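You operate a simulated robot arm through the tools that you are given. There is no shell and no other tool. Be economical: measure what you need, move in short steps, check, and stop when the job is done.

You run a simulated two-armed robot. Do the job below in one go: nothing can be reset, and whatever is moved stays where it is left.

## Task
Cool the quench tank, quench the hot rail casting and set it on the brick rest.
Fine: push the cold key till the pointer lies in the green arc, then lower the basket, then raise it and leave it up before the casting comes out; the other rail castings and controls stay. Set down upright: what you pick out.

Only the result counts: the job must be done as asked and must still hold three seconds after the hand-in. Knocking over, shifting, dropping, spilling or breaking anything else fails it.

## Robot
Two 7-joint arms with two-finger parallel grippers on one trunk, hanging from a carriage that runs on a gantry, over the field with the corners [-1.979, -0.243], [0.321, -0.244], [0.321, 1.036], [-1.979, 1.037] (x, y) and turns from -376 to 311 degrees about z. Base frame: it is fixed where the carriage stands at the start and does not move with it; the origin is on the floor, on the carriage's upright axis, x ahead of it, y to its left, z up; the surface under the hand at the start is at about z = 0.8. Units: m, degrees, N and s.
The left shoulder is at the start at [0.04, 0.173, 1.522], the right one opposite. With the tool pointing down near the work surface each hand reaches from about 0.1 to 0.58 m from the robot's upright axis, wherever it stands, measured 20 degrees to its own side. Places, roughly: blue drawer of the checking bench [-0.5, -0.1, 0.7]; brick rest of the checking bench [-0.1, -0.2, 0.8]; green drawer of the checking bench [-1.1, -0.1, 0.7]; grey drawer of the checking bench [0, -0.1, 0.7]; lever of the dent tester [-0.7, -0.3, 0.9]; lid of the brown dryer box [-1.6, -0.3, 0.9]; middle yellow rail casting (4x6x7 cm) [0, -0.2, 0.9]; quench basket [0.3, -0.2, 0.9]; selector of the brown dryer box [-1.4, -0.3, 0.9]; slider of the length tester [-1.6, -0.1, 0.8]; slider of the plug tester [-0.3, -0.3, 0.9]; switch of the purple lamp [-1, -0.2, 0.9]; thick blue rail casting (4x6x7 cm) [-0.1, -0.3, 0.9]; thick green rail casting (4x6x7 cm) [-0.1, -0.3, 0.9]; thick yellow rail casting (4x6x7 cm) [0, -0.3, 0.9]; thin blue rail casting (4x6x7 cm) [-0.1, -0.1, 0.9]. Payload 3.43 kg a hand.
The TCP of each hand is the grasp point between the finger pads, 0.03 m short of the fingertips. In the tool frame z runs along the fingers and y along their closing line. The gripper opens to 0.094 m. The fingers are 0.028 m wide and 0.01 m thick; the gripper's body (0.05 by 0.096 m) begins 0.055 m behind the TCP.
Orientation is told as [roll, pitch, yaw] about the base's x, y, z axes, in that order, counted from this pose: with the fingers straight down and closing along the base's y, the tool's x points along the base's -x, its y along +y and its z along -z.

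## Interface
- The arms move only by the tool apply_moves. It takes "left_plan", "right_plan" or both (then of equal length, played together; a hand with none holds still); each is a list of rows, each a list of 7 numbers: the finger opening in m, from 0 to 0.094, then the shift along the tool's x, y, z in units of 300 mm (1.0 is 300 mm), then the turn, a rotation vector about the tool's x, y, z in units of 90 degrees (1.0 is 90 degrees). In form: [[grip, tx, ty, tz, rx, ry, rz], ...]. A call has 1 to 8 rows; each row is the pose to reach, as a shift and turn from the pose commanded when the call began, along the tool's axes at that moment. A call with a number of a shift or a turn outside -1 to 1 is refused whole. A row lasts 0.2 s, in which the tool goes at most 0.05 m and 8.6 degrees; a call with a longer step from one row to the next is refused whole, and so is a gripper value outside its range. A pose out of reach is approached as far as the arm can. The call stops where the force on the tool passes 90 N (or 10 N more than at its start, if that is more) or the arm is blocked; 0.2 s more then pass. The fingers move at their own pace (about 0.072 m/s each) and stop on an object; they squeeze with about 27 N. The grip force told is the motor's: it shows also when the fingers shut on nothing. Time passes only in rows, and 0.2 s behind the last, so rows that repeat a pose let the fingers close. The reply holds the time, the measured pose of the TCP, the force on the tool along the base axes, the opening and the grip force, in the units named above and with some noise, with the torque about the TCP (base axes, N m) and any sound that the robot's microphone picked up.
- Cameras (640 x 400 px; columns grow to the right, rows downward): "scene" is now at [0.2061, -0.029, 1.7863]; the picture's right is [-0.50, -0.87, 0.00], its down [-0.81, 0.46, -0.36] and it looks along [0.31, -0.18, -0.93] (base axes); focal length 214 px, centre (320, 200). "left" rides on the left gripper at [0.076, -0.014, -0.102] in its tool frame; the picture's right is [0.18, 0.98, 0.00], its down [-0.75, 0.14, -0.64] and it looks along [-0.63, 0.12, 0.77] (tool axes); focal length 243 px, centre (320, 200). "right" rides on the right gripper at [0.076, 0.014, -0.102] in its tool frame; the picture's right is [-0.18, 0.98, 0.00], its down [-0.75, -0.14, -0.64] and it looks along [-0.63, -0.12, 0.77] (tool axes); focal length 243 px, centre (320, 200). There is no depth. A picture from a camera that has moved, and an enlarged one, comes with that camera's place and axes in the base frame and with its lens.
- snapshot(camera): a new picture of that camera. The clock stands still meanwhile.
- move_column(by): slides the trunk up (or, below 0, down) by that many m; the arms and the scene camera ride with it, the base frame stays. It gives what a move gives, with no picture.
- drive_base(legs): drives the robot by 1 to 6 legs, each [ahead, left, turn to the left] in m, m and degrees, along the robot's own axes; the way and the turn of a leg run together, so that a leg with both is an arc; at most 1.5 m and 180 degrees a leg. The arms and the cameras ride along, it lands a little off, and it stops where it bumps. It keeps to its track: a leg is cut to what the track allows. It gives what a move gives.
- turn_head(pan, tilt): turns the head with the scene camera to pan (to the left, within 86 degrees either way) and tilt (down, from -29 to 69), counted from straight ahead of the robot. It gives what a move gives.
- zoom(camera, box): a new picture of the part [left, top, right, bottom] of that camera's present view, enlarged. The clock stands still meanwhile.
- job_done(): hands the job in; it is judged then, once.

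Go step by step. Nothing tells you exact positions but the pictures and the camera data: compare them with the known pose of the tool, close in by small moves and look again before you grip or let go. The budget is 120 turns and 100 pictures, counting those below and the enlarged ones. Unless the task says otherwise, let go and move clear before handing in, and close with one line.

The tools are called after "Request:" as a command line: name --argument value ..., lists and objects as JSON in quotes. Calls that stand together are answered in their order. apply_moves: Moves the arms, as the interface text tells. Its arguments: {"type":"object","properties":{"left_plan":{"type":"array"},"right_plan":{"type":"array"}},"required":[]} The other tools are called the same way: move_column (by) slides the trunk up or down; drive_base (legs) drives the base; turn_head (pan, tilt) turns the head that bears the scene camera; snapshot (camera) takes a picture; zoom (camera, box) takes an enlarged picture of a part of a camera's view; job_done () hands the job in.

At the start:

```text
t: 0.0
left_tool_pos: [0.3169, -0.0416, 1.2604]
left_ee_rot: [0.0, 0.0, -0.1]
left_wrist_force: [0.2, -0.1, 0.2]
left_wrist_torque: [-0.01, 0.01, 0.0]
left_gripper_width: 0.0942
left_grasp_force: 0.0
right_tool_pos: [0.3469, -0.54, 1.2293]
right_ee_rot: [0.0, 0.0, 0.0]
right_wrist_force: [-0.1, 0.2, -0.3]
right_wrist_torque: [-0.01, -0.01, 0.02]
right_gripper_width: 0.0941
right_grasp_force: 0.0
trunk travel left (down, up): [-0.675, 0.106]
robot x, y, heading: [0.0025, 0.0022, 0.1]
head pan, tilt: [-29.8, 68.8]
```

scene: 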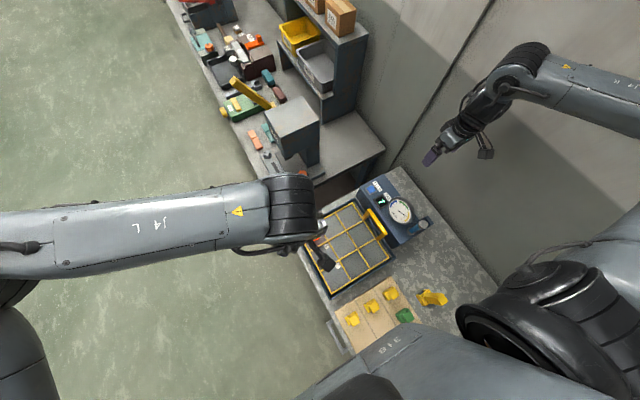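
right: 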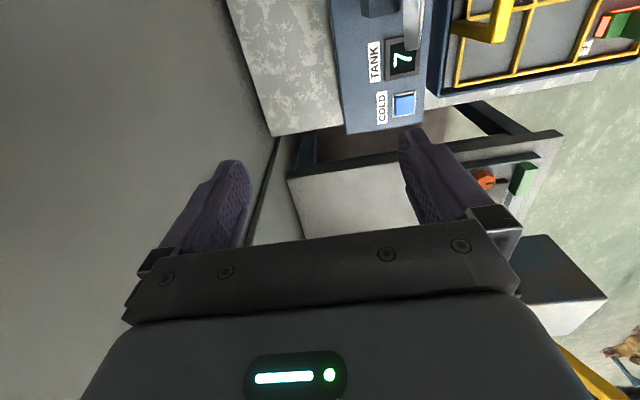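
left: 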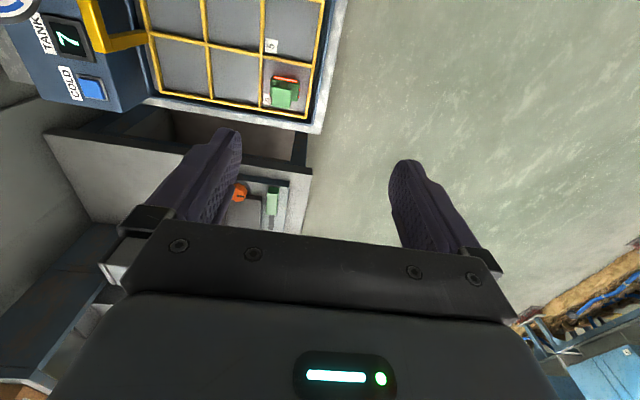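

I see the quench tank with a yellow basket, gauge, and a brick rest area with yellow castings. I'll enlarge the tank view first to read the controls.

Request:
zoom --camera "scene" --box '[290, 150, 470, 360]'

Request:
zoom --camera "left" --box '[0, 0, 340, 220]'

Request:
zoom --camera "right" --box '[320, 0, 640, 200]'

```text
1.90 times, centred on (380, 255) of scene
camera zoom: at [0.2061, -0.029, 1.7863], right [-0.5, -0.87, 0.0], down [-0.81, 0.46, -0.36], along [0.31, -0.18, -0.93], focal length 408 px, centre (206, 95)
```

zoom: 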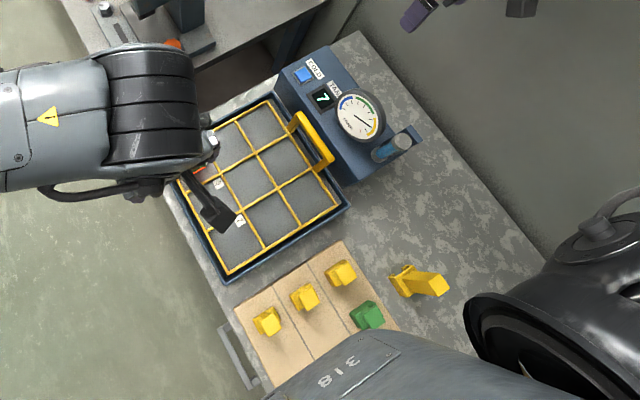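

```text
1.82 times, centred on (170, 110) of left
camera zoom: at [0.2403, -0.0542, 1.3634], right [-0.18, 0.98, 0.0], down [0.75, 0.14, 0.64], along [0.63, 0.12, -0.77], focal length 441 px, centre (593, 364)
```

zoom: 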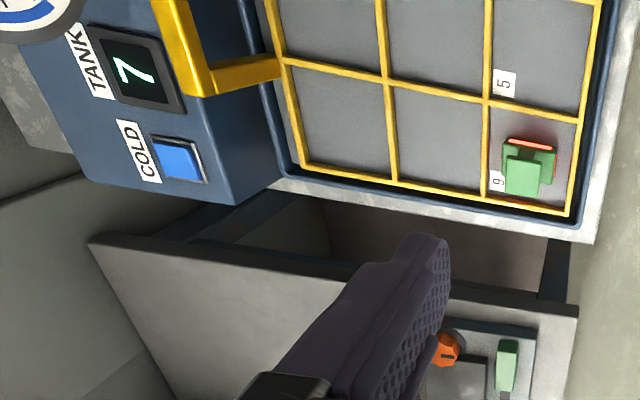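

```text
2.00 times, centred on (480, 100) of right
camera zoom: at [0.2695, -0.5241, 1.332], right [0.18, 0.98, 0.0], down [0.75, -0.14, 0.64], along [0.63, -0.12, -0.77], focal length 485 px, centre (0, 400)
```

zoom: 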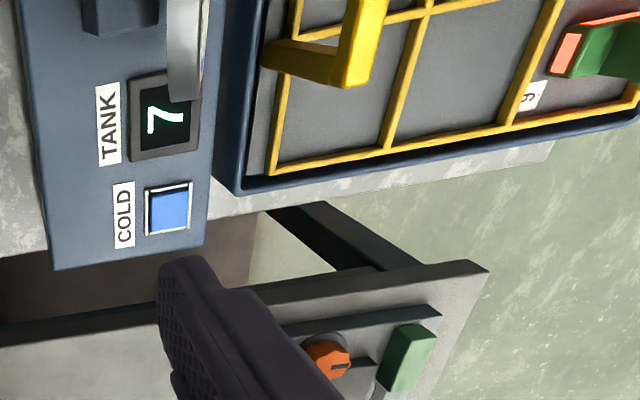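

The cold key triangulates to about (0.428, -0.414, 0.92); the glowing green casting is in cell 6 near (0.38, -0.09). I'll look closely at the gauge and handle.

Request:
zoom --camera "scene" --box '[360, 165, 440, 255]'

Request:
drive_base --legs '[[-0.2, 0.05, 0]]'

Request:
snapshot --camera "left"

Request:
snapshot --camera "right"

```text
4.44 times, centred on (400, 210) of scene
camera zoom: at [0.2061, -0.029, 1.7863], right [-0.5, -0.87, 0.0], down [-0.81, 0.46, -0.36], along [0.31, -0.18, -0.93], focal length 953 px, centre (-36, 156)
```

zoom: 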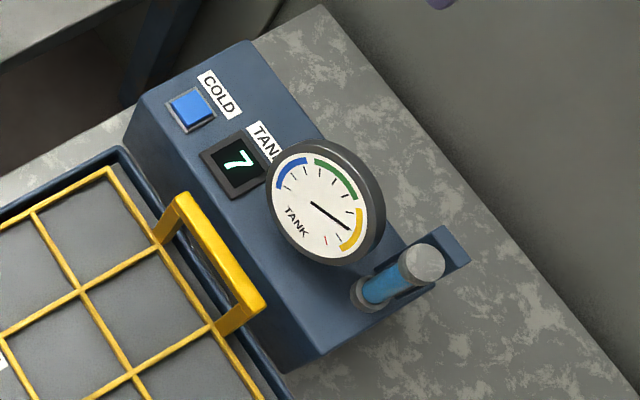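

```text
t: 1.6
left_tool_pos: [0.1189, 0.01, 1.2618]
left_ee_rot: [0.0, 0.0, -0.1]
left_wrist_force: [1.3, -0.9, 0.0]
left_wrist_torque: [-0.03, -0.02, -0.02]
left_gripper_width: 0.0939
left_grasp_force: 0.1
right_tool_pos: [0.1474, -0.4899, 1.2286]
right_ee_rot: [-0.1, 0.0, -0.1]
right_wrist_force: [-0.1, 0.6, 0.0]
right_wrist_torque: [-0.03, 0.0, 0.02]
right_gripper_width: 0.0937
right_grasp_force: 0.0
trunk travel left (down, up): [-0.675, 0.106]
robot x, y, heading: [-0.2007, 0.0495, 0.1]
head pan, tilt: [-29.8, 68.8]
```

```text
92 pictures are left
camera left: at [0.0403, -0.0044, 1.3634], right [-0.18, 0.98, 0.0], down [0.75, 0.14, 0.64], along [0.63, 0.12, -0.77], focal length 243 px, centre (320, 200)
```

left: 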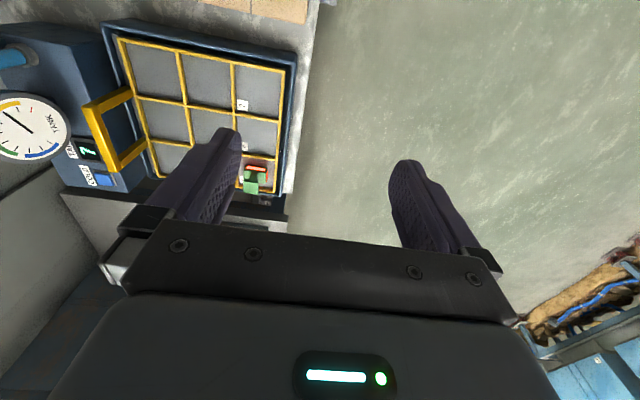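

```text
91 pictures are left
camera right: at [0.0692, -0.4743, 1.332], right [0.18, 0.98, 0.0], down [0.75, -0.14, 0.64], along [0.63, -0.12, -0.77], focal length 243 px, centre (320, 200)
```

right: 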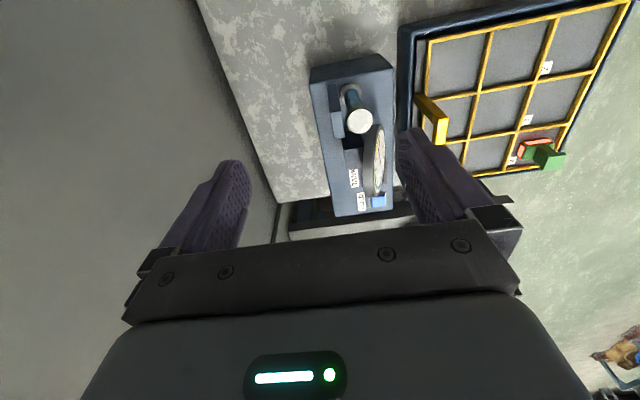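

Let me look closer at the gauge and the blue cylinder beside it.

Request:
zoom --camera "right" --box '[290, 40, 450, 220]'

Request:
zoom --camera "left" --box '[0, 10, 150, 200]'

Request:
zoom --camera "right" --box '[480, 40, 600, 190]'

Request:
snapshot --camera "scene"

```text
2.22 times, centred on (370, 130) of right
camera zoom: at [0.0692, -0.4743, 1.332], right [0.18, 0.98, 0.0], down [0.75, -0.14, 0.64], along [0.63, -0.12, -0.77], focal length 539 px, centre (209, 356)
```

zoom: 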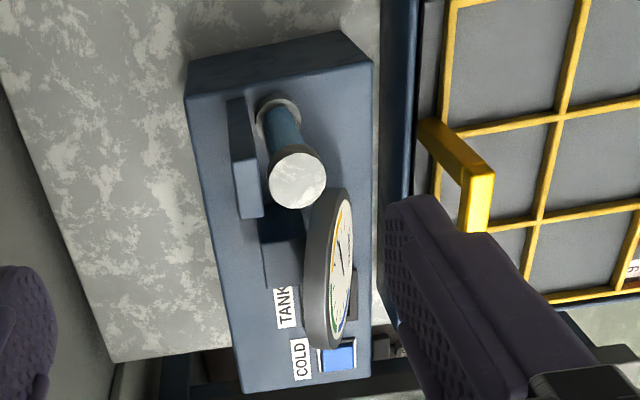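

```text
2.11 times, centred on (75, 105) of left
camera zoom: at [0.0403, -0.0044, 1.3634], right [-0.18, 0.98, 0.0], down [0.75, 0.14, 0.64], along [0.63, 0.12, -0.77], focal length 511 px, centre (836, 400)
```

zoom: 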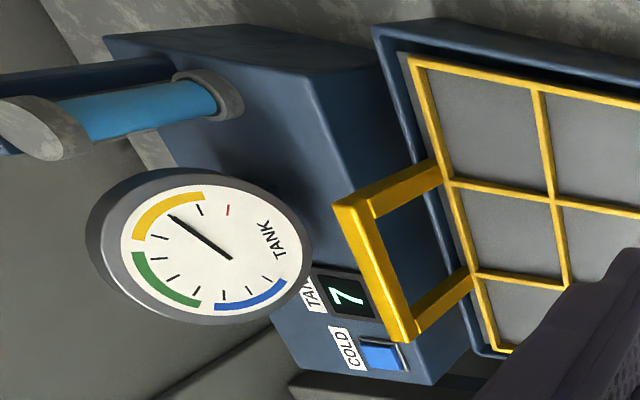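

```text
2.67 times, centred on (540, 115) of right
camera zoom: at [0.0692, -0.4743, 1.332], right [0.18, 0.98, 0.0], down [0.75, -0.14, 0.64], along [0.63, -0.12, -0.77], focal length 647 px, centre (-267, 427)
```

zoom: 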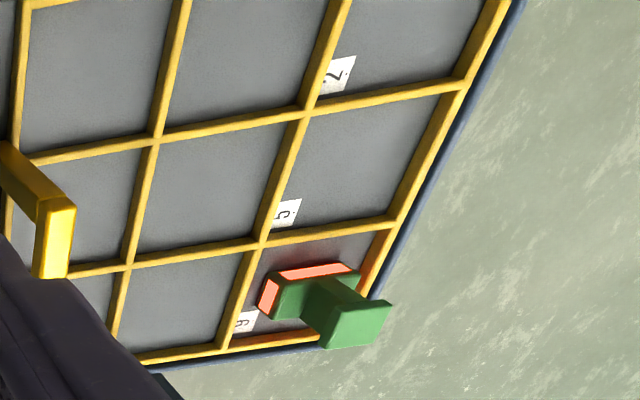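

```text
87 pictures are left
camera scene: at [0.0061, 0.0209, 1.7862], right [-0.5, -0.87, 0.0], down [-0.81, 0.46, -0.36], along [0.31, -0.18, -0.93], focal length 214 px, centre (320, 200)
```

scene: 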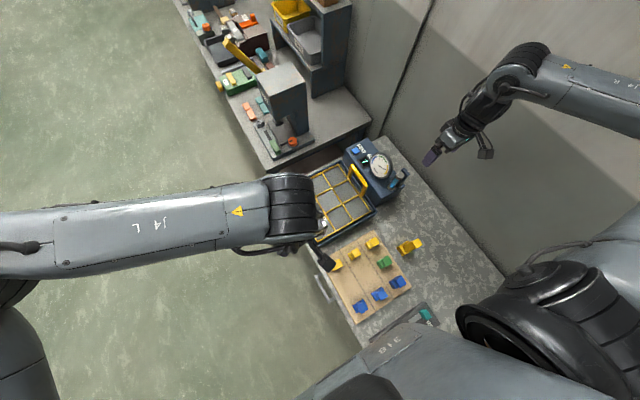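

Cold key, dial (pointer near yellow, must move into green), yellow basket handle (bar about (0.287, -0.338, 0.98)) are located. I'll pull the arms to suit, then drive closer.

Request:
apply_moves --left_plan '[[0.094, 0, 0.16, 0, 0, 0, 0], [0.094, 0, 0.32, 0, 0, 0, 0], [0.094, 0, 0.48, 0, 0, 0, 0], [0.094, 0, 0.64, 0, 0, 0, 0], [0.094, 0, 0.8, 0, 0, 0, 0]]' --right_plan '[[0, 0, 0.13, 0, 0, 0, 0], [0, 0, 0.26, 0, 0, 0, 0], [0, 0, 0.39, 0, 0, 0, 0], [0, 0, 0.52, 0, 0, 0, 0], [0, 0, 0.667, 0, 0, 0, 0]]'

Request:
drive_base --legs '[[0.28, -0.13, 0]]'

Request:
snapshot --camera "scene"

Request:
snapshot --camera "right"

```text
t: 2.8
left_tool_pos: [0.1056, 0.236, 1.2597]
left_ee_rot: [-0.2, 0.8, -0.7]
left_wrist_force: [3.2, 5.7, 3.1]
left_wrist_torque: [-0.45, 0.25, 0.04]
left_gripper_width: 0.094
left_grasp_force: 0.0
left hand out of reach, approached as far as the arm can: row 5
right_tool_pos: [0.146, -0.2863, 1.2261]
right_ee_rot: [0.0, -0.1, 0.1]
right_wrist_force: [-0.7, 0.6, 0.6]
right_wrist_torque: [0.02, -0.03, 0.03]
right_gripper_width: 0.0002
right_grasp_force: 26.9
trunk travel left (down, up): [-0.675, 0.106]
robot x, y, heading: [-0.2001, 0.0503, 0.1]
head pan, tilt: [-29.8, 68.8]
```

```text
t: 4.9
left_tool_pos: [0.3921, 0.1108, 1.2627]
left_ee_rot: [0.2, 0.0, 0.2]
left_wrist_force: [-0.3, 0.9, 0.9]
left_wrist_torque: [-0.01, 0.0, 0.02]
left_gripper_width: 0.0939
left_grasp_force: 0.0
right_tool_pos: [0.4308, -0.4173, 1.227]
right_ee_rot: [0.0, 0.0, 0.2]
right_wrist_force: [0.0, 1.0, 0.3]
right_wrist_torque: [-0.04, 0.03, -0.03]
right_gripper_width: 0.0
right_grasp_force: 26.7
trunk travel left (down, up): [-0.675, 0.106]
robot x, y, heading: [0.084, -0.0785, 0.2]
head pan, tilt: [-29.8, 68.8]
```

```text
86 pictures are left
camera scene: at [0.2892, -0.1077, 1.7863], right [-0.5, -0.87, 0.0], down [-0.81, 0.46, -0.36], along [0.31, -0.18, -0.93], focal length 214 px, centre (320, 200)
```

scene: 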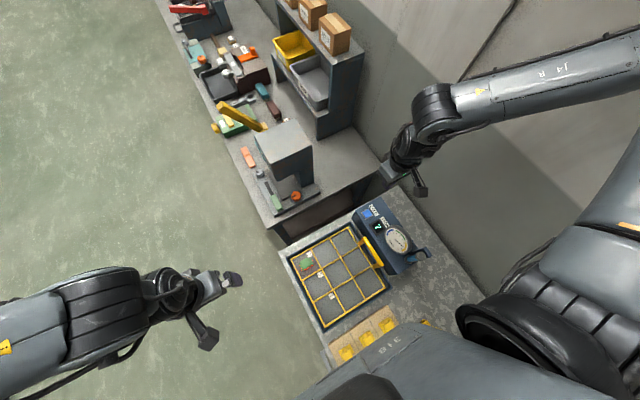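

```text
85 pictures are left
camera right: at [0.3538, -0.4015, 1.3304], right [0.18, 0.98, 0.0], down [0.75, -0.14, 0.64], along [0.63, -0.12, -0.77], focal length 243 px, centre (320, 200)
```

right: 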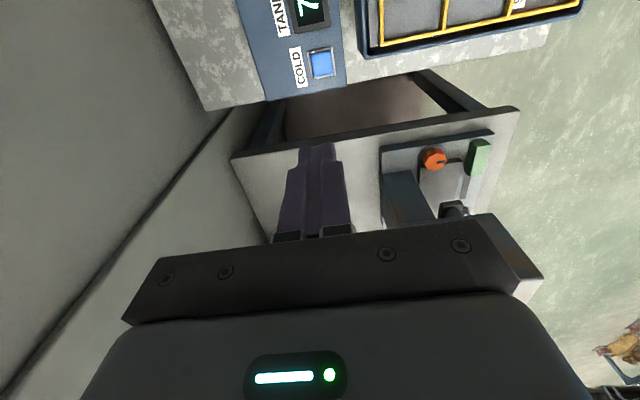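

The right hand is right above the key. Descending to just above it.

Request:
apply_moves --right_plan '[[0, 0.01, 0.013, 0.14, 0, 0, 0], [0, 0.01, 0.013, 0.29, 0, 0, 0], [0, 0.01, 0.013, 0.44, 0, 0, 0], [0, 0.01, 0.013, 0.59, 0, 0, 0], [0, 0.01, 0.013, 0.74, 0, 0, 0], [0, 0.01, 0.013, 0.82, 0, 0, 0], [0, 0.01, 0.013, 0.82, 0, 0, 0]]'

Request:
snapshot --camera "right"

Request:
zoom --camera "scene" --box '[340, 170, 450, 280]'

```text
t: 6.5
left_tool_pos: [0.3937, 0.1101, 1.2625]
left_ee_rot: [0.2, -0.1, 0.2]
left_wrist_force: [-0.5, -0.5, 0.8]
left_wrist_torque: [-0.01, -0.01, 0.0]
left_gripper_width: 0.0941
left_grasp_force: 0.1
right_tool_pos: [0.4206, -0.43, 1.0669]
right_ee_rot: [0.0, 0.1, 0.3]
right_wrist_force: [0.2, -0.4, 0.1]
right_wrist_torque: [0.0, 0.03, -0.04]
right_gripper_width: 0.0
right_grasp_force: 26.9
right hand out of reach, approached as far as the arm can: row 4, 5, 6, 7
trunk travel left (down, up): [-0.675, 0.106]
robot x, y, heading: [0.0832, -0.0817, 0.1]
head pan, tilt: [-29.8, 68.8]
```

```text
84 pictures are left
camera right: at [0.3434, -0.4151, 1.1696], right [0.18, 0.98, 0.0], down [0.75, -0.14, 0.64], along [0.63, -0.12, -0.77], focal length 243 px, centre (320, 200)
```

right: 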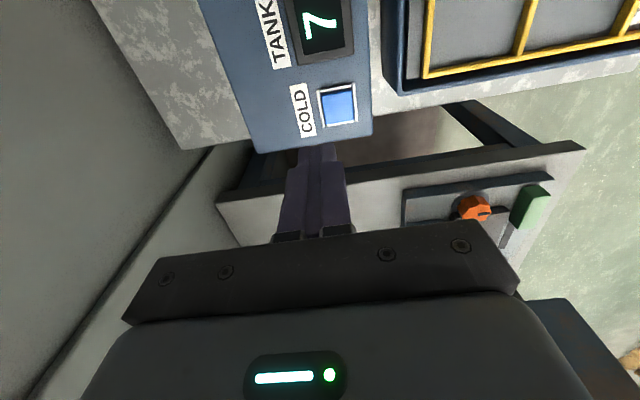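

```text
3.64 times, centred on (395, 225) of scene
camera zoom: at [0.2892, -0.1076, 1.7863], right [-0.5, -0.87, 0.0], down [-0.81, 0.46, -0.36], along [0.31, -0.18, -0.93], focal length 780 px, centre (47, 109)
```

zoom: 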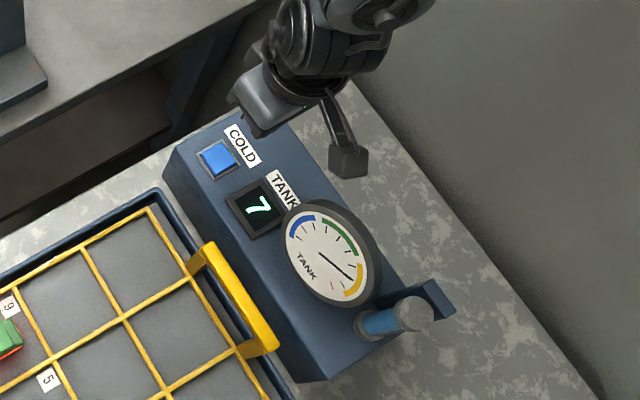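

The arm ran out of downward reach, so I'll lower the trunk a little and re-centre on the key.

Request:
move_column --by -0.08

Request:
apply_moves --right_plan '[[0, -0.015, 0.03, -0.05, 0, 0, 0], [0, -0.025, 0.054, -0.1, 0, 0, 0], [0, -0.025, 0.054, -0.1, 0, 0, 0]]'

```text
t: 7.7
left_tool_pos: [0.3925, 0.111, 1.182]
left_ee_rot: [0.2, -0.1, 0.2]
left_wrist_force: [0.2, 0.6, -1.2]
left_wrist_torque: [-0.01, 0.02, 0.0]
left_gripper_width: 0.094
left_grasp_force: 0.0
right_tool_pos: [0.4209, -0.43, 0.9875]
right_ee_rot: [0.0, 0.0, 0.2]
right_wrist_force: [0.0, -0.3, 0.2]
right_wrist_torque: [0.02, 0.0, 0.04]
right_gripper_width: 0.0
right_grasp_force: 27.1
trunk travel left (down, up): [-0.595, 0.186]
robot x, y, heading: [0.0827, -0.0775, 0.2]
head pan, tilt: [-29.8, 68.8]
```

```text
t: 8.5
left_tool_pos: [0.3926, 0.1115, 1.1836]
left_ee_rot: [0.2, 0.0, 0.2]
left_wrist_force: [-0.6, 0.4, 0.1]
left_wrist_torque: [-0.03, 0.01, 0.03]
left_gripper_width: 0.0941
left_grasp_force: 0.0
right_tool_pos: [0.4287, -0.4127, 1.0149]
right_ee_rot: [0.0, 0.0, 0.1]
right_wrist_force: [-0.4, 0.1, 0.6]
right_wrist_torque: [-0.03, 0.01, 0.01]
right_gripper_width: 0.0
right_grasp_force: 26.6
trunk travel left (down, up): [-0.595, 0.186]
robot x, y, heading: [0.0813, -0.0774, -0.0]
head pan, tilt: [-29.8, 68.8]
```

Request:
apply_moves --right_plan '[[0, 0, 0, -0.15, 0, 0, 0], [0, 0, 0, -0.3, 0, 0, 0], [0, 0, 0, -0.3, 0, 0, 0]]'

Request:
move_column --by -0.13

Request:
zoom --camera "scene" --box '[320, 150, 480, 290]'

Request:
snapshot --camera "right"

```text
t: 9.3
left_tool_pos: [0.3913, 0.1113, 1.183]
left_ee_rot: [0.2, 0.0, 0.2]
left_wrist_force: [0.5, -0.6, -0.6]
left_wrist_torque: [0.02, -0.02, -0.03]
left_gripper_width: 0.0937
left_grasp_force: 0.2
right_tool_pos: [0.429, -0.4149, 1.1064]
right_ee_rot: [0.0, 0.0, 0.2]
right_wrist_force: [0.1, -0.4, -0.2]
right_wrist_torque: [0.01, 0.01, 0.0]
right_gripper_width: 0.0
right_grasp_force: 26.9
trunk travel left (down, up): [-0.595, 0.186]
robot x, y, heading: [0.0824, -0.0763, 0.2]
head pan, tilt: [-29.8, 68.8]
```

```text
t: 10.9
left_tool_pos: [0.3935, 0.1115, 1.0529]
left_ee_rot: [0.1, -0.1, 0.2]
left_wrist_force: [0.5, 0.3, -0.1]
left_wrist_torque: [0.01, 0.0, 0.01]
left_gripper_width: 0.0939
left_grasp_force: 0.1
right_tool_pos: [0.4293, -0.4127, 0.9762]
right_ee_rot: [0.0, 0.1, 0.3]
right_wrist_force: [0.2, 0.2, 0.0]
right_wrist_torque: [-0.01, 0.0, 0.02]
right_gripper_width: 0.0
right_grasp_force: 27.6
trunk travel left (down, up): [-0.465, 0.316]
robot x, y, heading: [0.0837, -0.077, 0.0]
head pan, tilt: [-29.8, 68.8]
```

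```text
2.86 times, centred on (400, 220) of scene
camera zoom: at [0.2893, -0.1077, 1.5763], right [-0.5, -0.87, 0.0], down [-0.81, 0.46, -0.36], along [0.31, -0.18, -0.93], focal length 613 px, centre (91, 143)
```

zoom: 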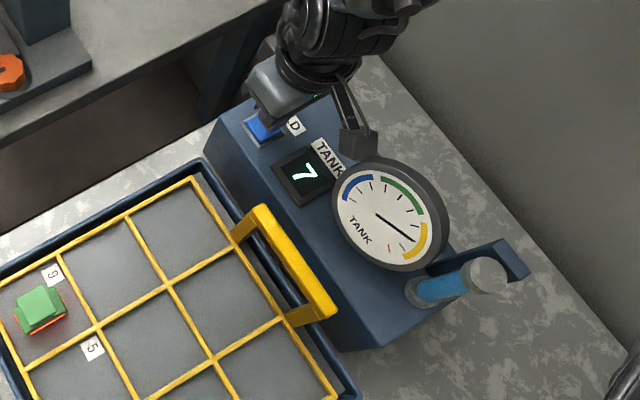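

```text
81 pictures are left
camera right: at [0.3506, -0.3989, 1.0794], right [0.18, 0.98, 0.0], down [0.75, -0.14, 0.64], along [0.63, -0.12, -0.77], focal length 243 px, centre (320, 200)
```

right: 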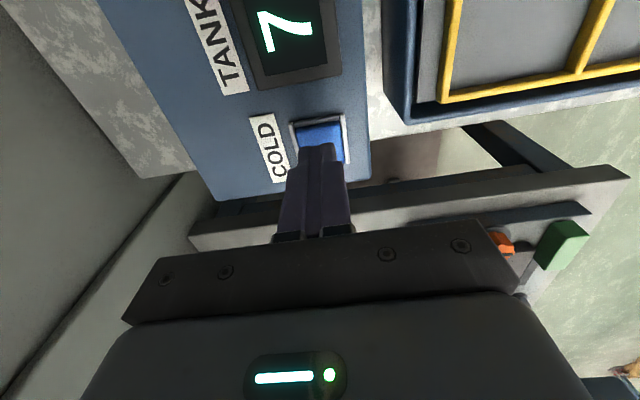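

Finger tip is over the key. Pressing gently down and back up.

Request:
apply_moves --right_plan '[[0, 0, 0, 0.05, 0, 0, 0], [0, 0, 0, 0.1, 0, 0, 0], [0, 0, 0, 0.125, 0, 0, 0]]'

Request:
zoom --camera "scene" --box '[320, 150, 480, 290]'

```text
t: 11.6
left_tool_pos: [0.3927, 0.107, 1.0526]
left_ee_rot: [0.0, -0.1, 0.3]
left_wrist_force: [-0.1, -0.1, -0.4]
left_wrist_torque: [0.02, 0.03, 0.05]
left_gripper_width: 0.094
left_grasp_force: 0.2
right_tool_pos: [0.4299, -0.4155, 0.9504]
right_ee_rot: [0.2, -0.2, 0.5]
right_wrist_force: [-10.2, -4.0, 54.9]
right_wrist_torque: [-0.19, 0.79, -0.43]
right_gripper_width: 0.0
right_grasp_force: 27.0
trunk travel left (down, up): [-0.465, 0.316]
robot x, y, heading: [0.0824, -0.0776, -0.1]
head pan, tilt: [-29.8, 68.8]
heard: click
stopped in row 3 (right hand): the force on the tool passed its limit at 112 N (the readings are from after the stop); the commanded pose is now the measured one
```

```text
2.86 times, centred on (400, 220) of scene
camera zoom: at [0.289, -0.11, 1.5771], right [-0.5, -0.87, 0.0], down [-0.81, 0.46, -0.36], along [0.31, -0.18, -0.93], focal length 613 px, centre (91, 143)
```

zoom: 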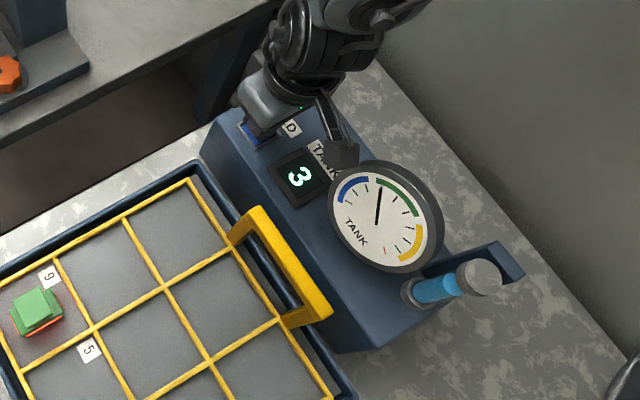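

One click and the pointer jumped to the green arc (reading 3). Lifting off at once and checking.

Request:
apply_moves --right_plan '[[0, 0, 0, -0.1, 0, 0, 0], [0, 0, 0, -0.25, 0, 0, 0]]'

Request:
zoom --camera "scene" --box '[320, 150, 480, 290]'

```text
t: 12.2
left_tool_pos: [0.3914, 0.1103, 1.0534]
left_ee_rot: [0.3, 0.0, 0.2]
left_wrist_force: [-0.7, 0.0, 0.3]
left_wrist_torque: [0.02, 0.02, -0.03]
left_gripper_width: 0.0939
left_grasp_force: 0.1
right_tool_pos: [0.4298, -0.411, 1.0209]
right_ee_rot: [0.3, -0.1, 0.4]
right_wrist_force: [-0.1, 0.0, 0.2]
right_wrist_torque: [0.0, -0.04, 0.0]
right_gripper_width: 0.0
right_grasp_force: 26.4
trunk travel left (down, up): [-0.465, 0.316]
robot x, y, heading: [0.0822, -0.077, 0.1]
head pan, tilt: [-29.8, 68.8]
```

```text
2.86 times, centred on (400, 220) of scene
camera zoom: at [0.2889, -0.1078, 1.5759], right [-0.5, -0.87, 0.0], down [-0.81, 0.46, -0.36], along [0.31, -0.18, -0.93], focal length 613 px, centre (91, 143)
```

zoom: 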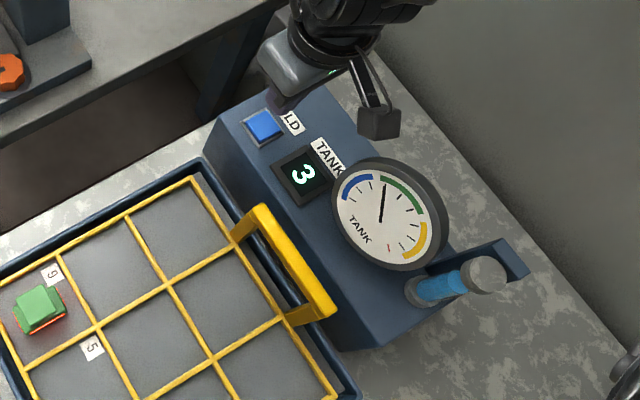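

Request:
zoom --camera "scene" --box '[400, 185, 435, 225]'

```text
10.00 times, centred on (418, 205) of scene
camera zoom: at [0.2889, -0.1078, 1.5759], right [-0.5, -0.87, 0.0], down [-0.81, 0.46, -0.36], along [0.31, -0.18, -0.93], focal length 2145 px, centre (-655, 150)
```

zoom: 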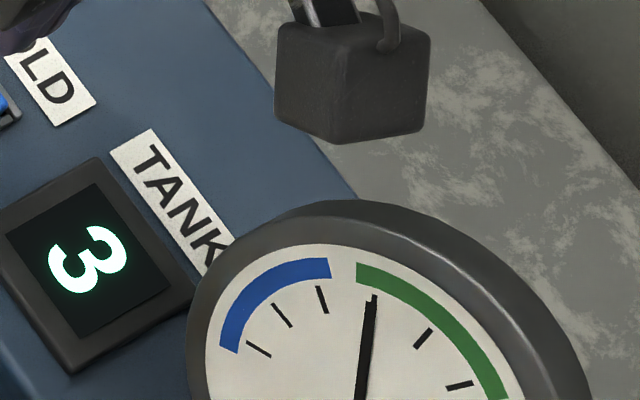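

Pointer sits in the green arc (3). Now moving the right hand up and over the yellow basket handle.

Request:
apply_moves --right_plan '[[0.06, 0, 0, -0.16, 0, 0, 0], [0.06, 0, 0, -0.32, 0, 0, 0], [0.06, 0.14, 0.08, -0.32, 0, 0, 0], [0.06, 0.28, 0.16, -0.32, 0, 0, 0], [0.06, 0.44, 0.243, -0.32, 0, 0, 0], [0.06, 0.44, 0.243, -0.32, 0, 0, 0]]'

Request:
snapshot --camera "right"

Request:
zoom --camera "scene" --box '[270, 140, 470, 310]'

```text
refused: row 5 steps farther than a row can; nothing moved
```

```text
77 pictures are left
camera right: at [0.3509, -0.3966, 1.1253], right [0.18, 0.98, 0.01], down [0.75, -0.14, 0.64], along [0.63, -0.11, -0.77], focal length 243 px, centre (320, 200)
```

right: 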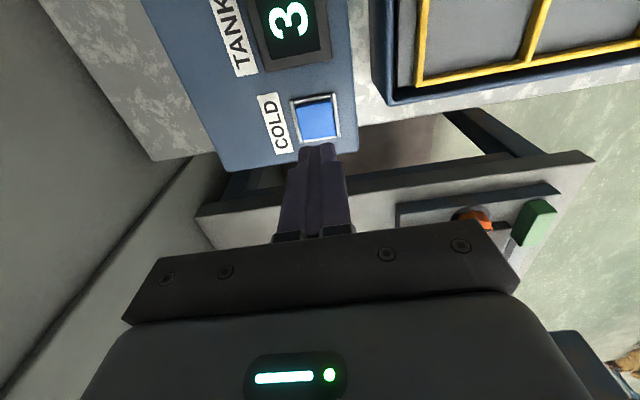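

```text
2.35 times, centred on (370, 225) of scene
camera zoom: at [0.2889, -0.1078, 1.5759], right [-0.5, -0.87, 0.0], down [-0.81, 0.46, -0.36], along [0.31, -0.18, -0.93], focal length 505 px, centre (202, 141)
```

zoom: 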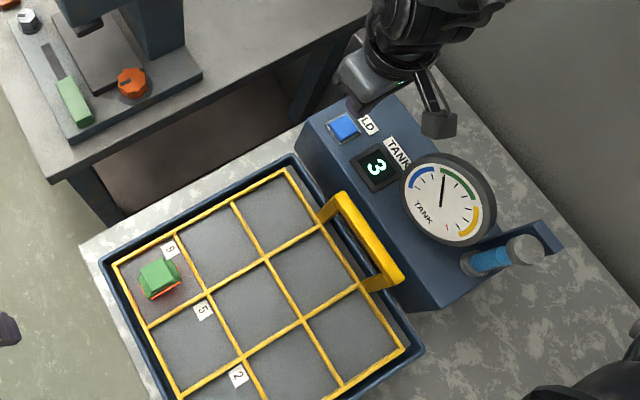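

A step was too long; re-sending with finer rows.

Request:
apply_moves --right_plan '[[0.06, 0, 0, -0.16, 0, 0, 0], [0.06, 0, 0, -0.32, 0, 0, 0], [0.06, 0.13, 0.07, -0.32, 0, 0, 0], [0.06, 0.26, 0.14, -0.32, 0, 0, 0], [0.06, 0.39, 0.21, -0.32, 0, 0, 0], [0.06, 0.44, 0.243, -0.32, 0, 0, 0], [0.06, 0.44, 0.243, -0.32, 0, 0, 0]]'

Request:
snapshot --camera "right"

Request:
zoom --camera "scene" --box '[270, 140, 470, 310]'

```text
t: 13.8
left_tool_pos: [0.3922, 0.1103, 1.0521]
left_ee_rot: [0.3, 0.0, 0.2]
left_wrist_force: [0.7, 0.1, 0.4]
left_wrist_torque: [0.0, 0.0, 0.02]
left_gripper_width: 0.094
left_grasp_force: 0.0
right_tool_pos: [0.3881, -0.3915, 1.1166]
right_ee_rot: [0.4, -0.1, 0.4]
right_wrist_force: [0.5, -0.3, 0.4]
right_wrist_torque: [0.01, 0.05, 0.0]
right_gripper_width: 0.0598
right_grasp_force: 0.0
right hand out of reach, approached as far as the arm can: row 4, 5, 6, 7
trunk travel left (down, up): [-0.465, 0.316]
robot x, y, heading: [0.0833, -0.0792, 0.1]
head pan, tilt: [-29.8, 68.8]
```

```text
75 pictures are left
camera right: at [0.3098, -0.3786, 1.2206], right [0.18, 0.98, 0.01], down [0.75, -0.14, 0.64], along [0.63, -0.11, -0.77], focal length 243 px, centre (320, 200)
```

right: 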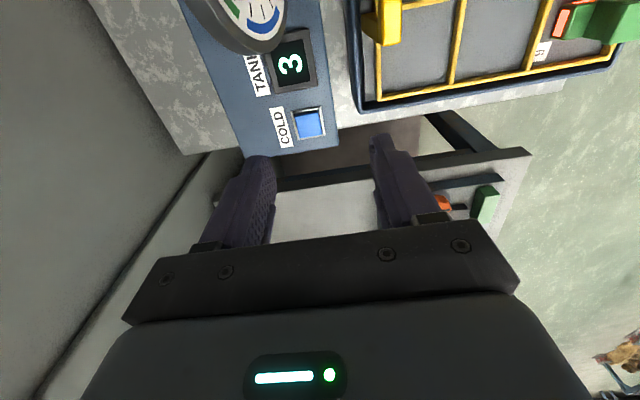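

```text
2.35 times, centred on (370, 225) of scene
camera zoom: at [0.2889, -0.1078, 1.5763], right [-0.5, -0.87, 0.0], down [-0.81, 0.46, -0.36], along [0.31, -0.18, -0.93], focal length 505 px, centre (202, 141)
```

zoom: 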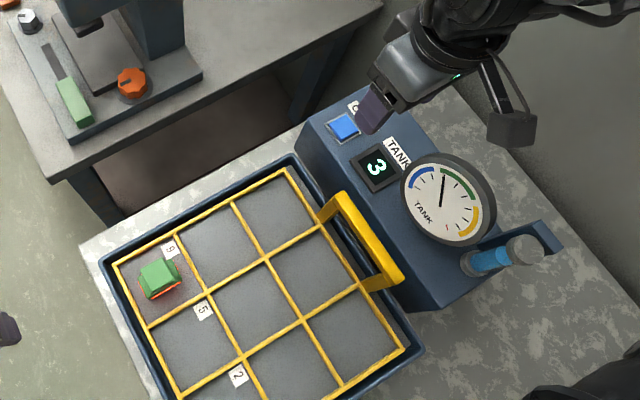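

The hand is at its near reach limit at that height; I'll shift the base back instead to bring it over the handle.

Request:
drive_base --legs '[[-0.093, 0.053, 0]]'

Request:
snapshot --camera "right"

Request:
zoom --camera "scene" --box '[300, 100, 500, 270]'

```text
t: 15.0
left_tool_pos: [0.3021, 0.1637, 1.0537]
left_ee_rot: [0.2, 0.0, 0.2]
left_wrist_force: [-0.6, 0.2, -0.3]
left_wrist_torque: [-0.02, -0.04, 0.02]
left_gripper_width: 0.0942
left_grasp_force: 0.1
right_tool_pos: [0.2953, -0.3404, 1.1183]
right_ee_rot: [0.4, 0.0, 0.3]
right_wrist_force: [-0.7, -1.2, -0.4]
right_wrist_torque: [-0.02, -0.02, -0.04]
right_gripper_width: 0.0598
right_grasp_force: 0.0
trunk travel left (down, up): [-0.465, 0.316]
robot x, y, heading: [-0.0087, -0.0247, -0.2]
head pan, tilt: [-29.8, 68.8]
```

```text
73 pictures are left
camera right: at [0.2181, -0.3266, 1.2203], right [0.18, 0.98, 0.01], down [0.75, -0.14, 0.64], along [0.63, -0.11, -0.77], focal length 243 px, centre (320, 200)
```

right: 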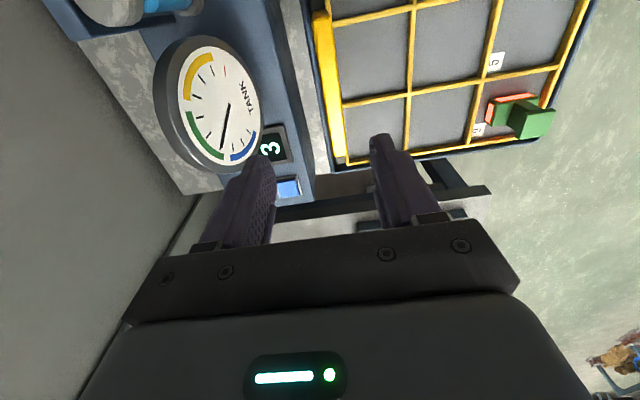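

```text
2.35 times, centred on (400, 185) of scene
camera zoom: at [0.1979, -0.0558, 1.5761], right [-0.5, -0.87, 0.0], down [-0.81, 0.46, -0.36], along [0.31, -0.18, -0.93], focal length 505 px, centre (132, 235)
```

zoom: 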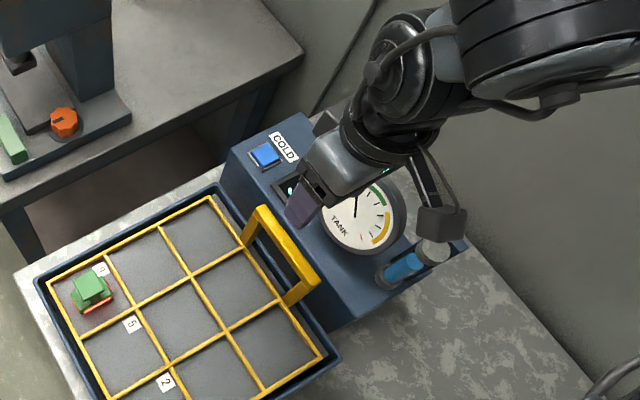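

Request:
apply_moves --right_plan '[[0.06, 0.015, 0.027, 0.1, 0, 0, 0], [0.06, 0.025, 0.027, 0.2, 0, 0, 0], [0.06, 0.025, 0.027, 0.25, 0, 0, 0], [0.06, 0.025, 0.027, 0.25, 0, 0, 0]]'

Request:
snapshot --camera "right"

Request:
zoom --camera "scene" --box '[340, 120, 460, 240]'

```text
t: 16.0
left_tool_pos: [0.3012, 0.1632, 1.0521]
left_ee_rot: [0.2, -0.1, 0.2]
left_wrist_force: [-0.1, -0.1, -0.5]
left_wrist_torque: [0.01, 0.03, 0.01]
left_gripper_width: 0.0938
left_grasp_force: 0.0
right_tool_pos: [0.2891, -0.3328, 1.0415]
right_ee_rot: [0.3, -0.3, 0.2]
right_wrist_force: [0.1, -0.7, 0.2]
right_wrist_torque: [-0.02, -0.01, 0.03]
right_gripper_width: 0.0601
right_grasp_force: 0.1
trunk travel left (down, up): [-0.465, 0.316]
robot x, y, heading: [-0.0104, -0.0269, -0.4]
head pan, tilt: [-29.8, 68.8]
```

```text
71 pictures are left
camera right: at [0.2113, -0.3185, 1.1449], right [0.18, 0.98, 0.01], down [0.75, -0.14, 0.64], along [0.63, -0.11, -0.77], focal length 243 px, centre (320, 200)
```

right: 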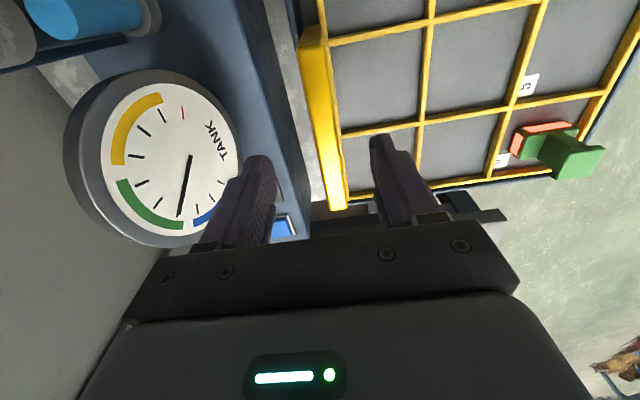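

```text
3.33 times, centred on (400, 180) of scene
camera zoom: at [0.1982, -0.0561, 1.5762], right [-0.5, -0.87, 0.0], down [-0.81, 0.46, -0.36], along [0.31, -0.18, -0.93], focal length 715 px, centre (53, 267)
```

zoom: 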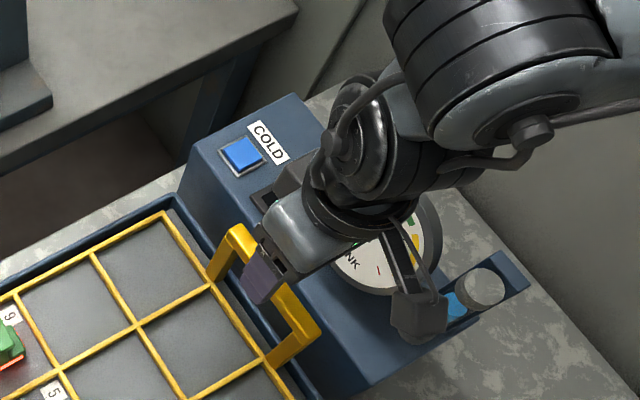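

Bar is between the fingers (y about -0.327). Descending and gripping.

Request:
apply_moves --right_plan '[[0.06, 0, 0.02, 0.1, 0, 0, 0], [0.06, 0, 0.02, 0.19, 0, 0, 0], [0, 0, 0.02, 0.19, 0, 0, 0], [0, 0, 0.02, 0.19, 0, 0, 0], [0, 0, 0.02, 0.19, 0, 0, 0]]'

Request:
snapshot --camera "right"

```text
t: 17.2
left_tool_pos: [0.3035, 0.1597, 1.0527]
left_ee_rot: [0.2, 0.0, 0.1]
left_wrist_force: [-0.2, -0.4, 0.4]
left_wrist_torque: [-0.01, 0.01, 0.01]
left_gripper_width: 0.0939
left_grasp_force: 0.0
right_tool_pos: [0.2898, -0.3264, 0.9846]
right_ee_rot: [0.2, -0.1, 0.1]
right_wrist_force: [3.6, -13.4, -9.1]
right_wrist_torque: [-0.07, -0.08, -0.4]
right_gripper_width: 0.0206
right_grasp_force: 45.2
trunk travel left (down, up): [-0.465, 0.316]
robot x, y, heading: [-0.0073, -0.0258, 0.2]
head pan, tilt: [-29.8, 68.8]
```

```text
69 pictures are left
camera right: at [0.212, -0.3129, 1.0875], right [0.18, 0.98, 0.0], down [0.75, -0.14, 0.64], along [0.63, -0.11, -0.77], focal length 243 px, centre (320, 200)
```

right: 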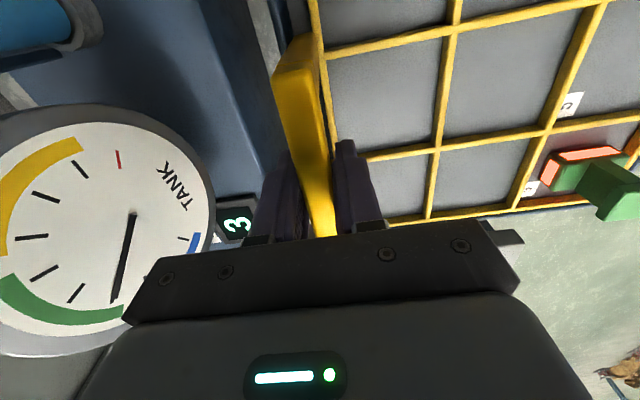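

Handle gripped. Pushing it straight down in small steps.

Request:
apply_moves --right_plan '[[0, 0, -0.01, 0.05, 0, 0, 0], [0, 0, -0.01, 0.1, 0, 0, 0], [0, 0, -0.01, 0.15, 0, 0, 0]]'

Request:
snapshot --camera "right"

```text
t: 18.0
left_tool_pos: [0.3024, 0.1624, 1.0531]
left_ee_rot: [0.2, -0.1, 0.2]
left_wrist_force: [-0.2, -0.9, -0.4]
left_wrist_torque: [0.01, 0.0, 0.0]
left_gripper_width: 0.0939
left_grasp_force: 0.1
right_tool_pos: [0.2887, -0.3274, 0.9406]
right_ee_rot: [0.3, -0.1, 0.2]
right_wrist_force: [0.3, 4.4, 5.1]
right_wrist_torque: [-0.43, 0.65, -0.48]
right_gripper_width: 0.0204
right_grasp_force: 45.3
trunk travel left (down, up): [-0.465, 0.316]
robot x, y, heading: [-0.0054, -0.0289, 0.1]
head pan, tilt: [-29.8, 68.8]
```

```text
68 pictures are left
camera right: at [0.2119, -0.3136, 1.0436], right [0.18, 0.98, 0.01], down [0.75, -0.14, 0.64], along [0.63, -0.11, -0.77], focal length 243 px, centre (320, 200)
```

right: 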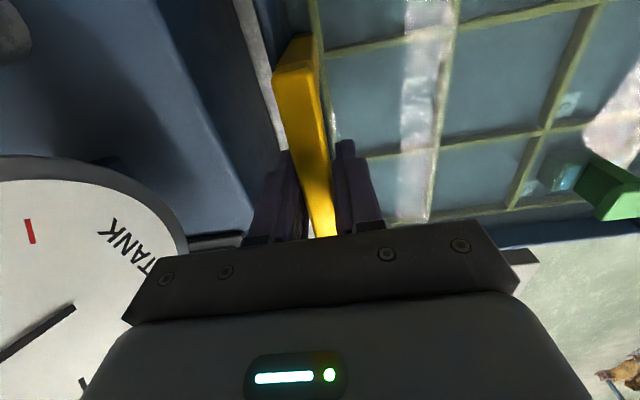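

The basket is sinking under the water. Continuing down.

Request:
apply_moves --right_plan '[[0, 0, 0, 0.05, 0, 0, 0], [0, 0, 0, 0.1, 0, 0, 0]]'

Request:
snapshot --camera "right"

Request:
zoom --camera "scene" --box '[280, 120, 480, 270]'

```text
t: 18.8
left_tool_pos: [0.3036, 0.1591, 1.0533]
left_ee_rot: [0.1, -0.1, 0.2]
left_wrist_force: [0.2, 0.3, 0.3]
left_wrist_torque: [-0.01, 0.01, 0.0]
left_gripper_width: 0.0939
left_grasp_force: 0.0
right_tool_pos: [0.291, -0.3273, 0.9159]
right_ee_rot: [0.8, -0.3, 0.6]
right_wrist_force: [-6.4, 0.3, 57.6]
right_wrist_torque: [-1.65, 1.57, -1.2]
right_gripper_width: 0.0205
right_grasp_force: 44.7
trunk travel left (down, up): [-0.465, 0.316]
robot x, y, heading: [-0.0115, -0.0267, -0.1]
head pan, tilt: [-29.8, 68.8]
stopped in row 2 (right hand): the force on the tool passed its limit at 97 N (the readings are from after the stop); the commanded pose is now the measured one
```

```text
67 pictures are left
camera right: at [0.213, -0.3147, 1.0191], right [0.17, 0.99, 0.01], down [0.75, -0.14, 0.64], along [0.64, -0.1, -0.77], focal length 243 px, centre (320, 200)
```

right: 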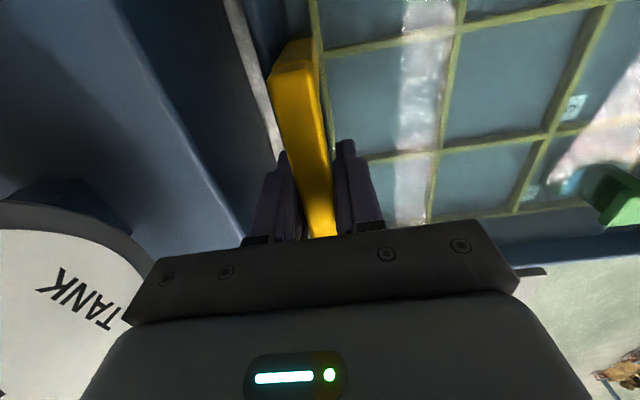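

```text
2.67 times, centred on (380, 195) of scene
camera zoom: at [0.1984, -0.0574, 1.5768], right [-0.5, -0.87, 0.0], down [-0.81, 0.46, -0.36], along [0.31, -0.18, -0.93], focal length 572 px, centre (160, 213)
```

zoom: 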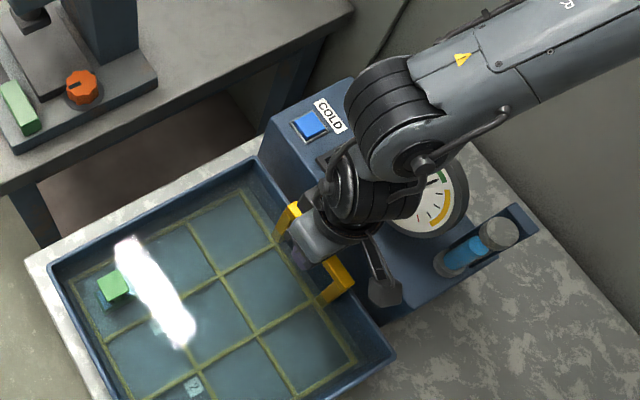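

The travel stopped firmly after about 7 cm; the casting is mostly under water. I'll wait a moment there, easing off, to see if it stays and hisses.

Request:
apply_moves --right_plan '[[0, 0, 0, 0, 0, 0, 0], [0, 0, 0, 0, 0, 0, 0], [0, 0, 0, 0, 0, 0, 0], [0, 0, 0, 0, 0, 0, 0], [0, 0, 0, 0, 0, 0, 0]]'

Request:
zoom --camera "right" --box '[500, 60, 640, 240]'

Request:
zoom --camera "right" --box '[220, 0, 420, 240]'

Request:
snapshot --camera "left"

```text
t: 19.5
left_tool_pos: [0.3029, 0.1589, 1.052]
left_ee_rot: [0.0, -0.1, 0.0]
left_wrist_force: [-0.7, 0.3, -0.7]
left_wrist_torque: [0.0, 0.0, 0.0]
left_gripper_width: 0.0941
left_grasp_force: 0.1
right_tool_pos: [0.292, -0.3273, 0.9155]
right_ee_rot: [0.8, -0.3, 0.8]
right_wrist_force: [-4.5, -2.6, 50.8]
right_wrist_torque: [-1.55, 1.71, -1.37]
right_gripper_width: 0.0203
right_grasp_force: 45.2
trunk travel left (down, up): [-0.465, 0.316]
robot x, y, heading: [-0.0053, -0.0241, -0.2]
head pan, tilt: [-29.8, 68.8]
stopped in row 3 (right hand): the force on the tool passed its limit at 92 N (the readings are from after the stop); the commanded pose is now the measured one
```

```text
2.22 times, centred on (570, 150) of right
camera zoom: at [0.213, -0.3148, 1.0191], right [0.17, 0.99, 0.01], down [0.75, -0.14, 0.64], along [0.64, -0.1, -0.76], focal length 539 px, centre (-236, 311)
```

zoom: 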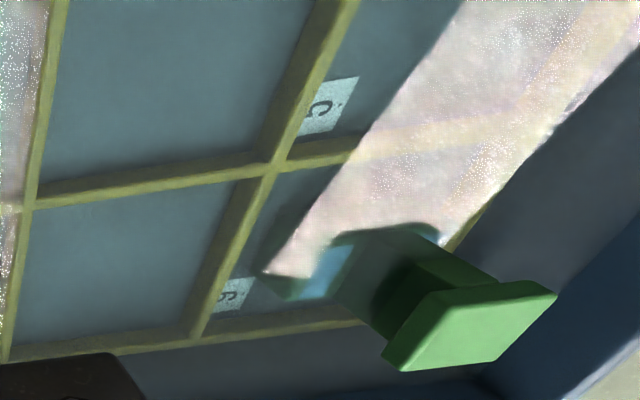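

```text
1.67 times, centred on (320, 120) of right
camera zoom: at [0.213, -0.3148, 1.0191], right [0.17, 0.99, 0.01], down [0.75, -0.14, 0.64], along [0.64, -0.1, -0.76], focal length 404 px, centre (320, 333)
```

zoom: 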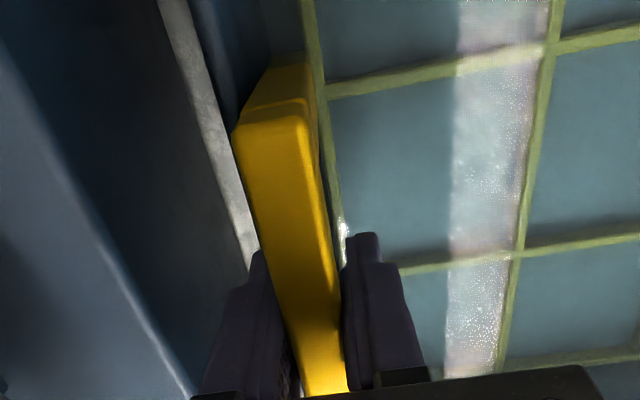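

```text
63 pictures are left
camera left: at [0.225, 0.1455, 1.1543], right [-0.19, 0.98, 0.0], down [0.75, 0.14, 0.64], along [0.63, 0.12, -0.77], focal length 243 px, centre (320, 200)
```

left: 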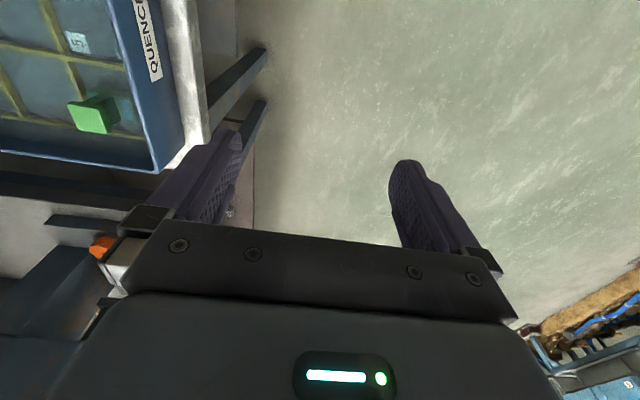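

The glow seems gone, but the fingertips may have met something, so I can't tell whether the basket is fully down. I'll release, rise and look.

Request:
apply_moves --right_plan '[[0.02, 0, 0, -0.02, 0, 0, 0], [0.05, 0, 0, -0.02, 0, 0, 0], [0.05, 0, 0, -0.02, 0, 0, 0], [0.05, 0, 0, -0.15, 0, 0, 0], [0.05, 0, 0, -0.3, 0, 0, 0], [0, 0, 0, -0.3, 0, 0, 0], [0, 0, 0, -0.3, 0, 0, 0]]'

Request:
snapshot --camera "right"

Request:
zoom --camera "scene" --box '[280, 120, 480, 270]'

```text
t: 21.1
left_tool_pos: [0.3027, 0.1621, 1.0532]
left_ee_rot: [0.2, 0.0, 0.0]
left_wrist_force: [-0.6, 0.4, 0.2]
left_wrist_torque: [-0.01, 0.0, -0.01]
left_gripper_width: 0.0941
left_grasp_force: 0.0
right_tool_pos: [0.2913, -0.3253, 1.006]
right_ee_rot: [1.0, -0.1, 0.8]
right_wrist_force: [0.0, 0.3, 0.6]
right_wrist_torque: [0.01, -0.01, -0.02]
right_gripper_width: 0.0
right_grasp_force: 27.2
trunk travel left (down, up): [-0.465, 0.316]
robot x, y, heading: [-0.0082, -0.0271, -0.0]
head pan, tilt: [-29.8, 68.8]
```

```text
62 pictures are left
camera right: at [0.2118, -0.3137, 1.1097], right [0.17, 0.99, 0.02], down [0.75, -0.14, 0.64], along [0.64, -0.1, -0.77], focal length 243 px, centre (320, 200)
```

right: 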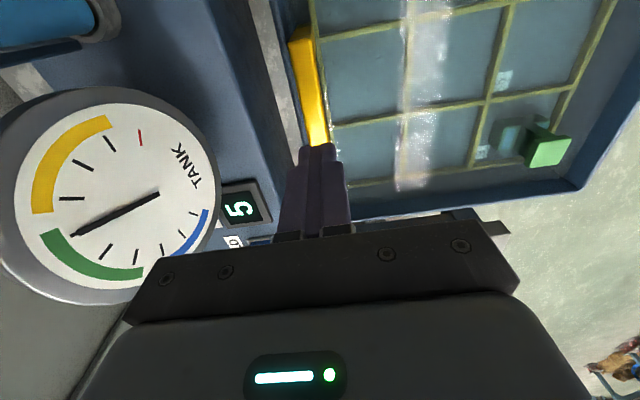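

```text
2.67 times, centred on (380, 195) of scene
camera zoom: at [0.1979, -0.0559, 1.5763], right [-0.5, -0.87, 0.0], down [-0.81, 0.46, -0.36], along [0.31, -0.18, -0.93], focal length 572 px, centre (160, 213)
```

zoom: 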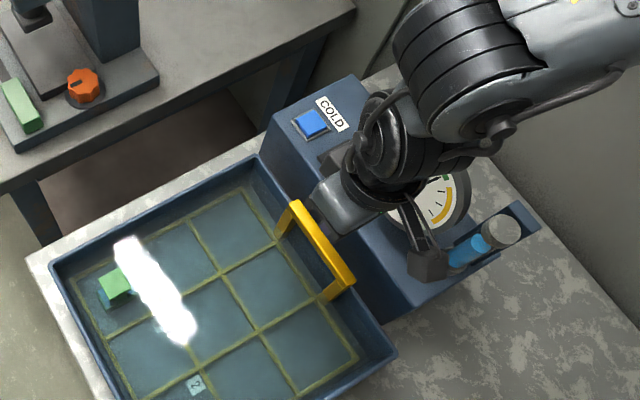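

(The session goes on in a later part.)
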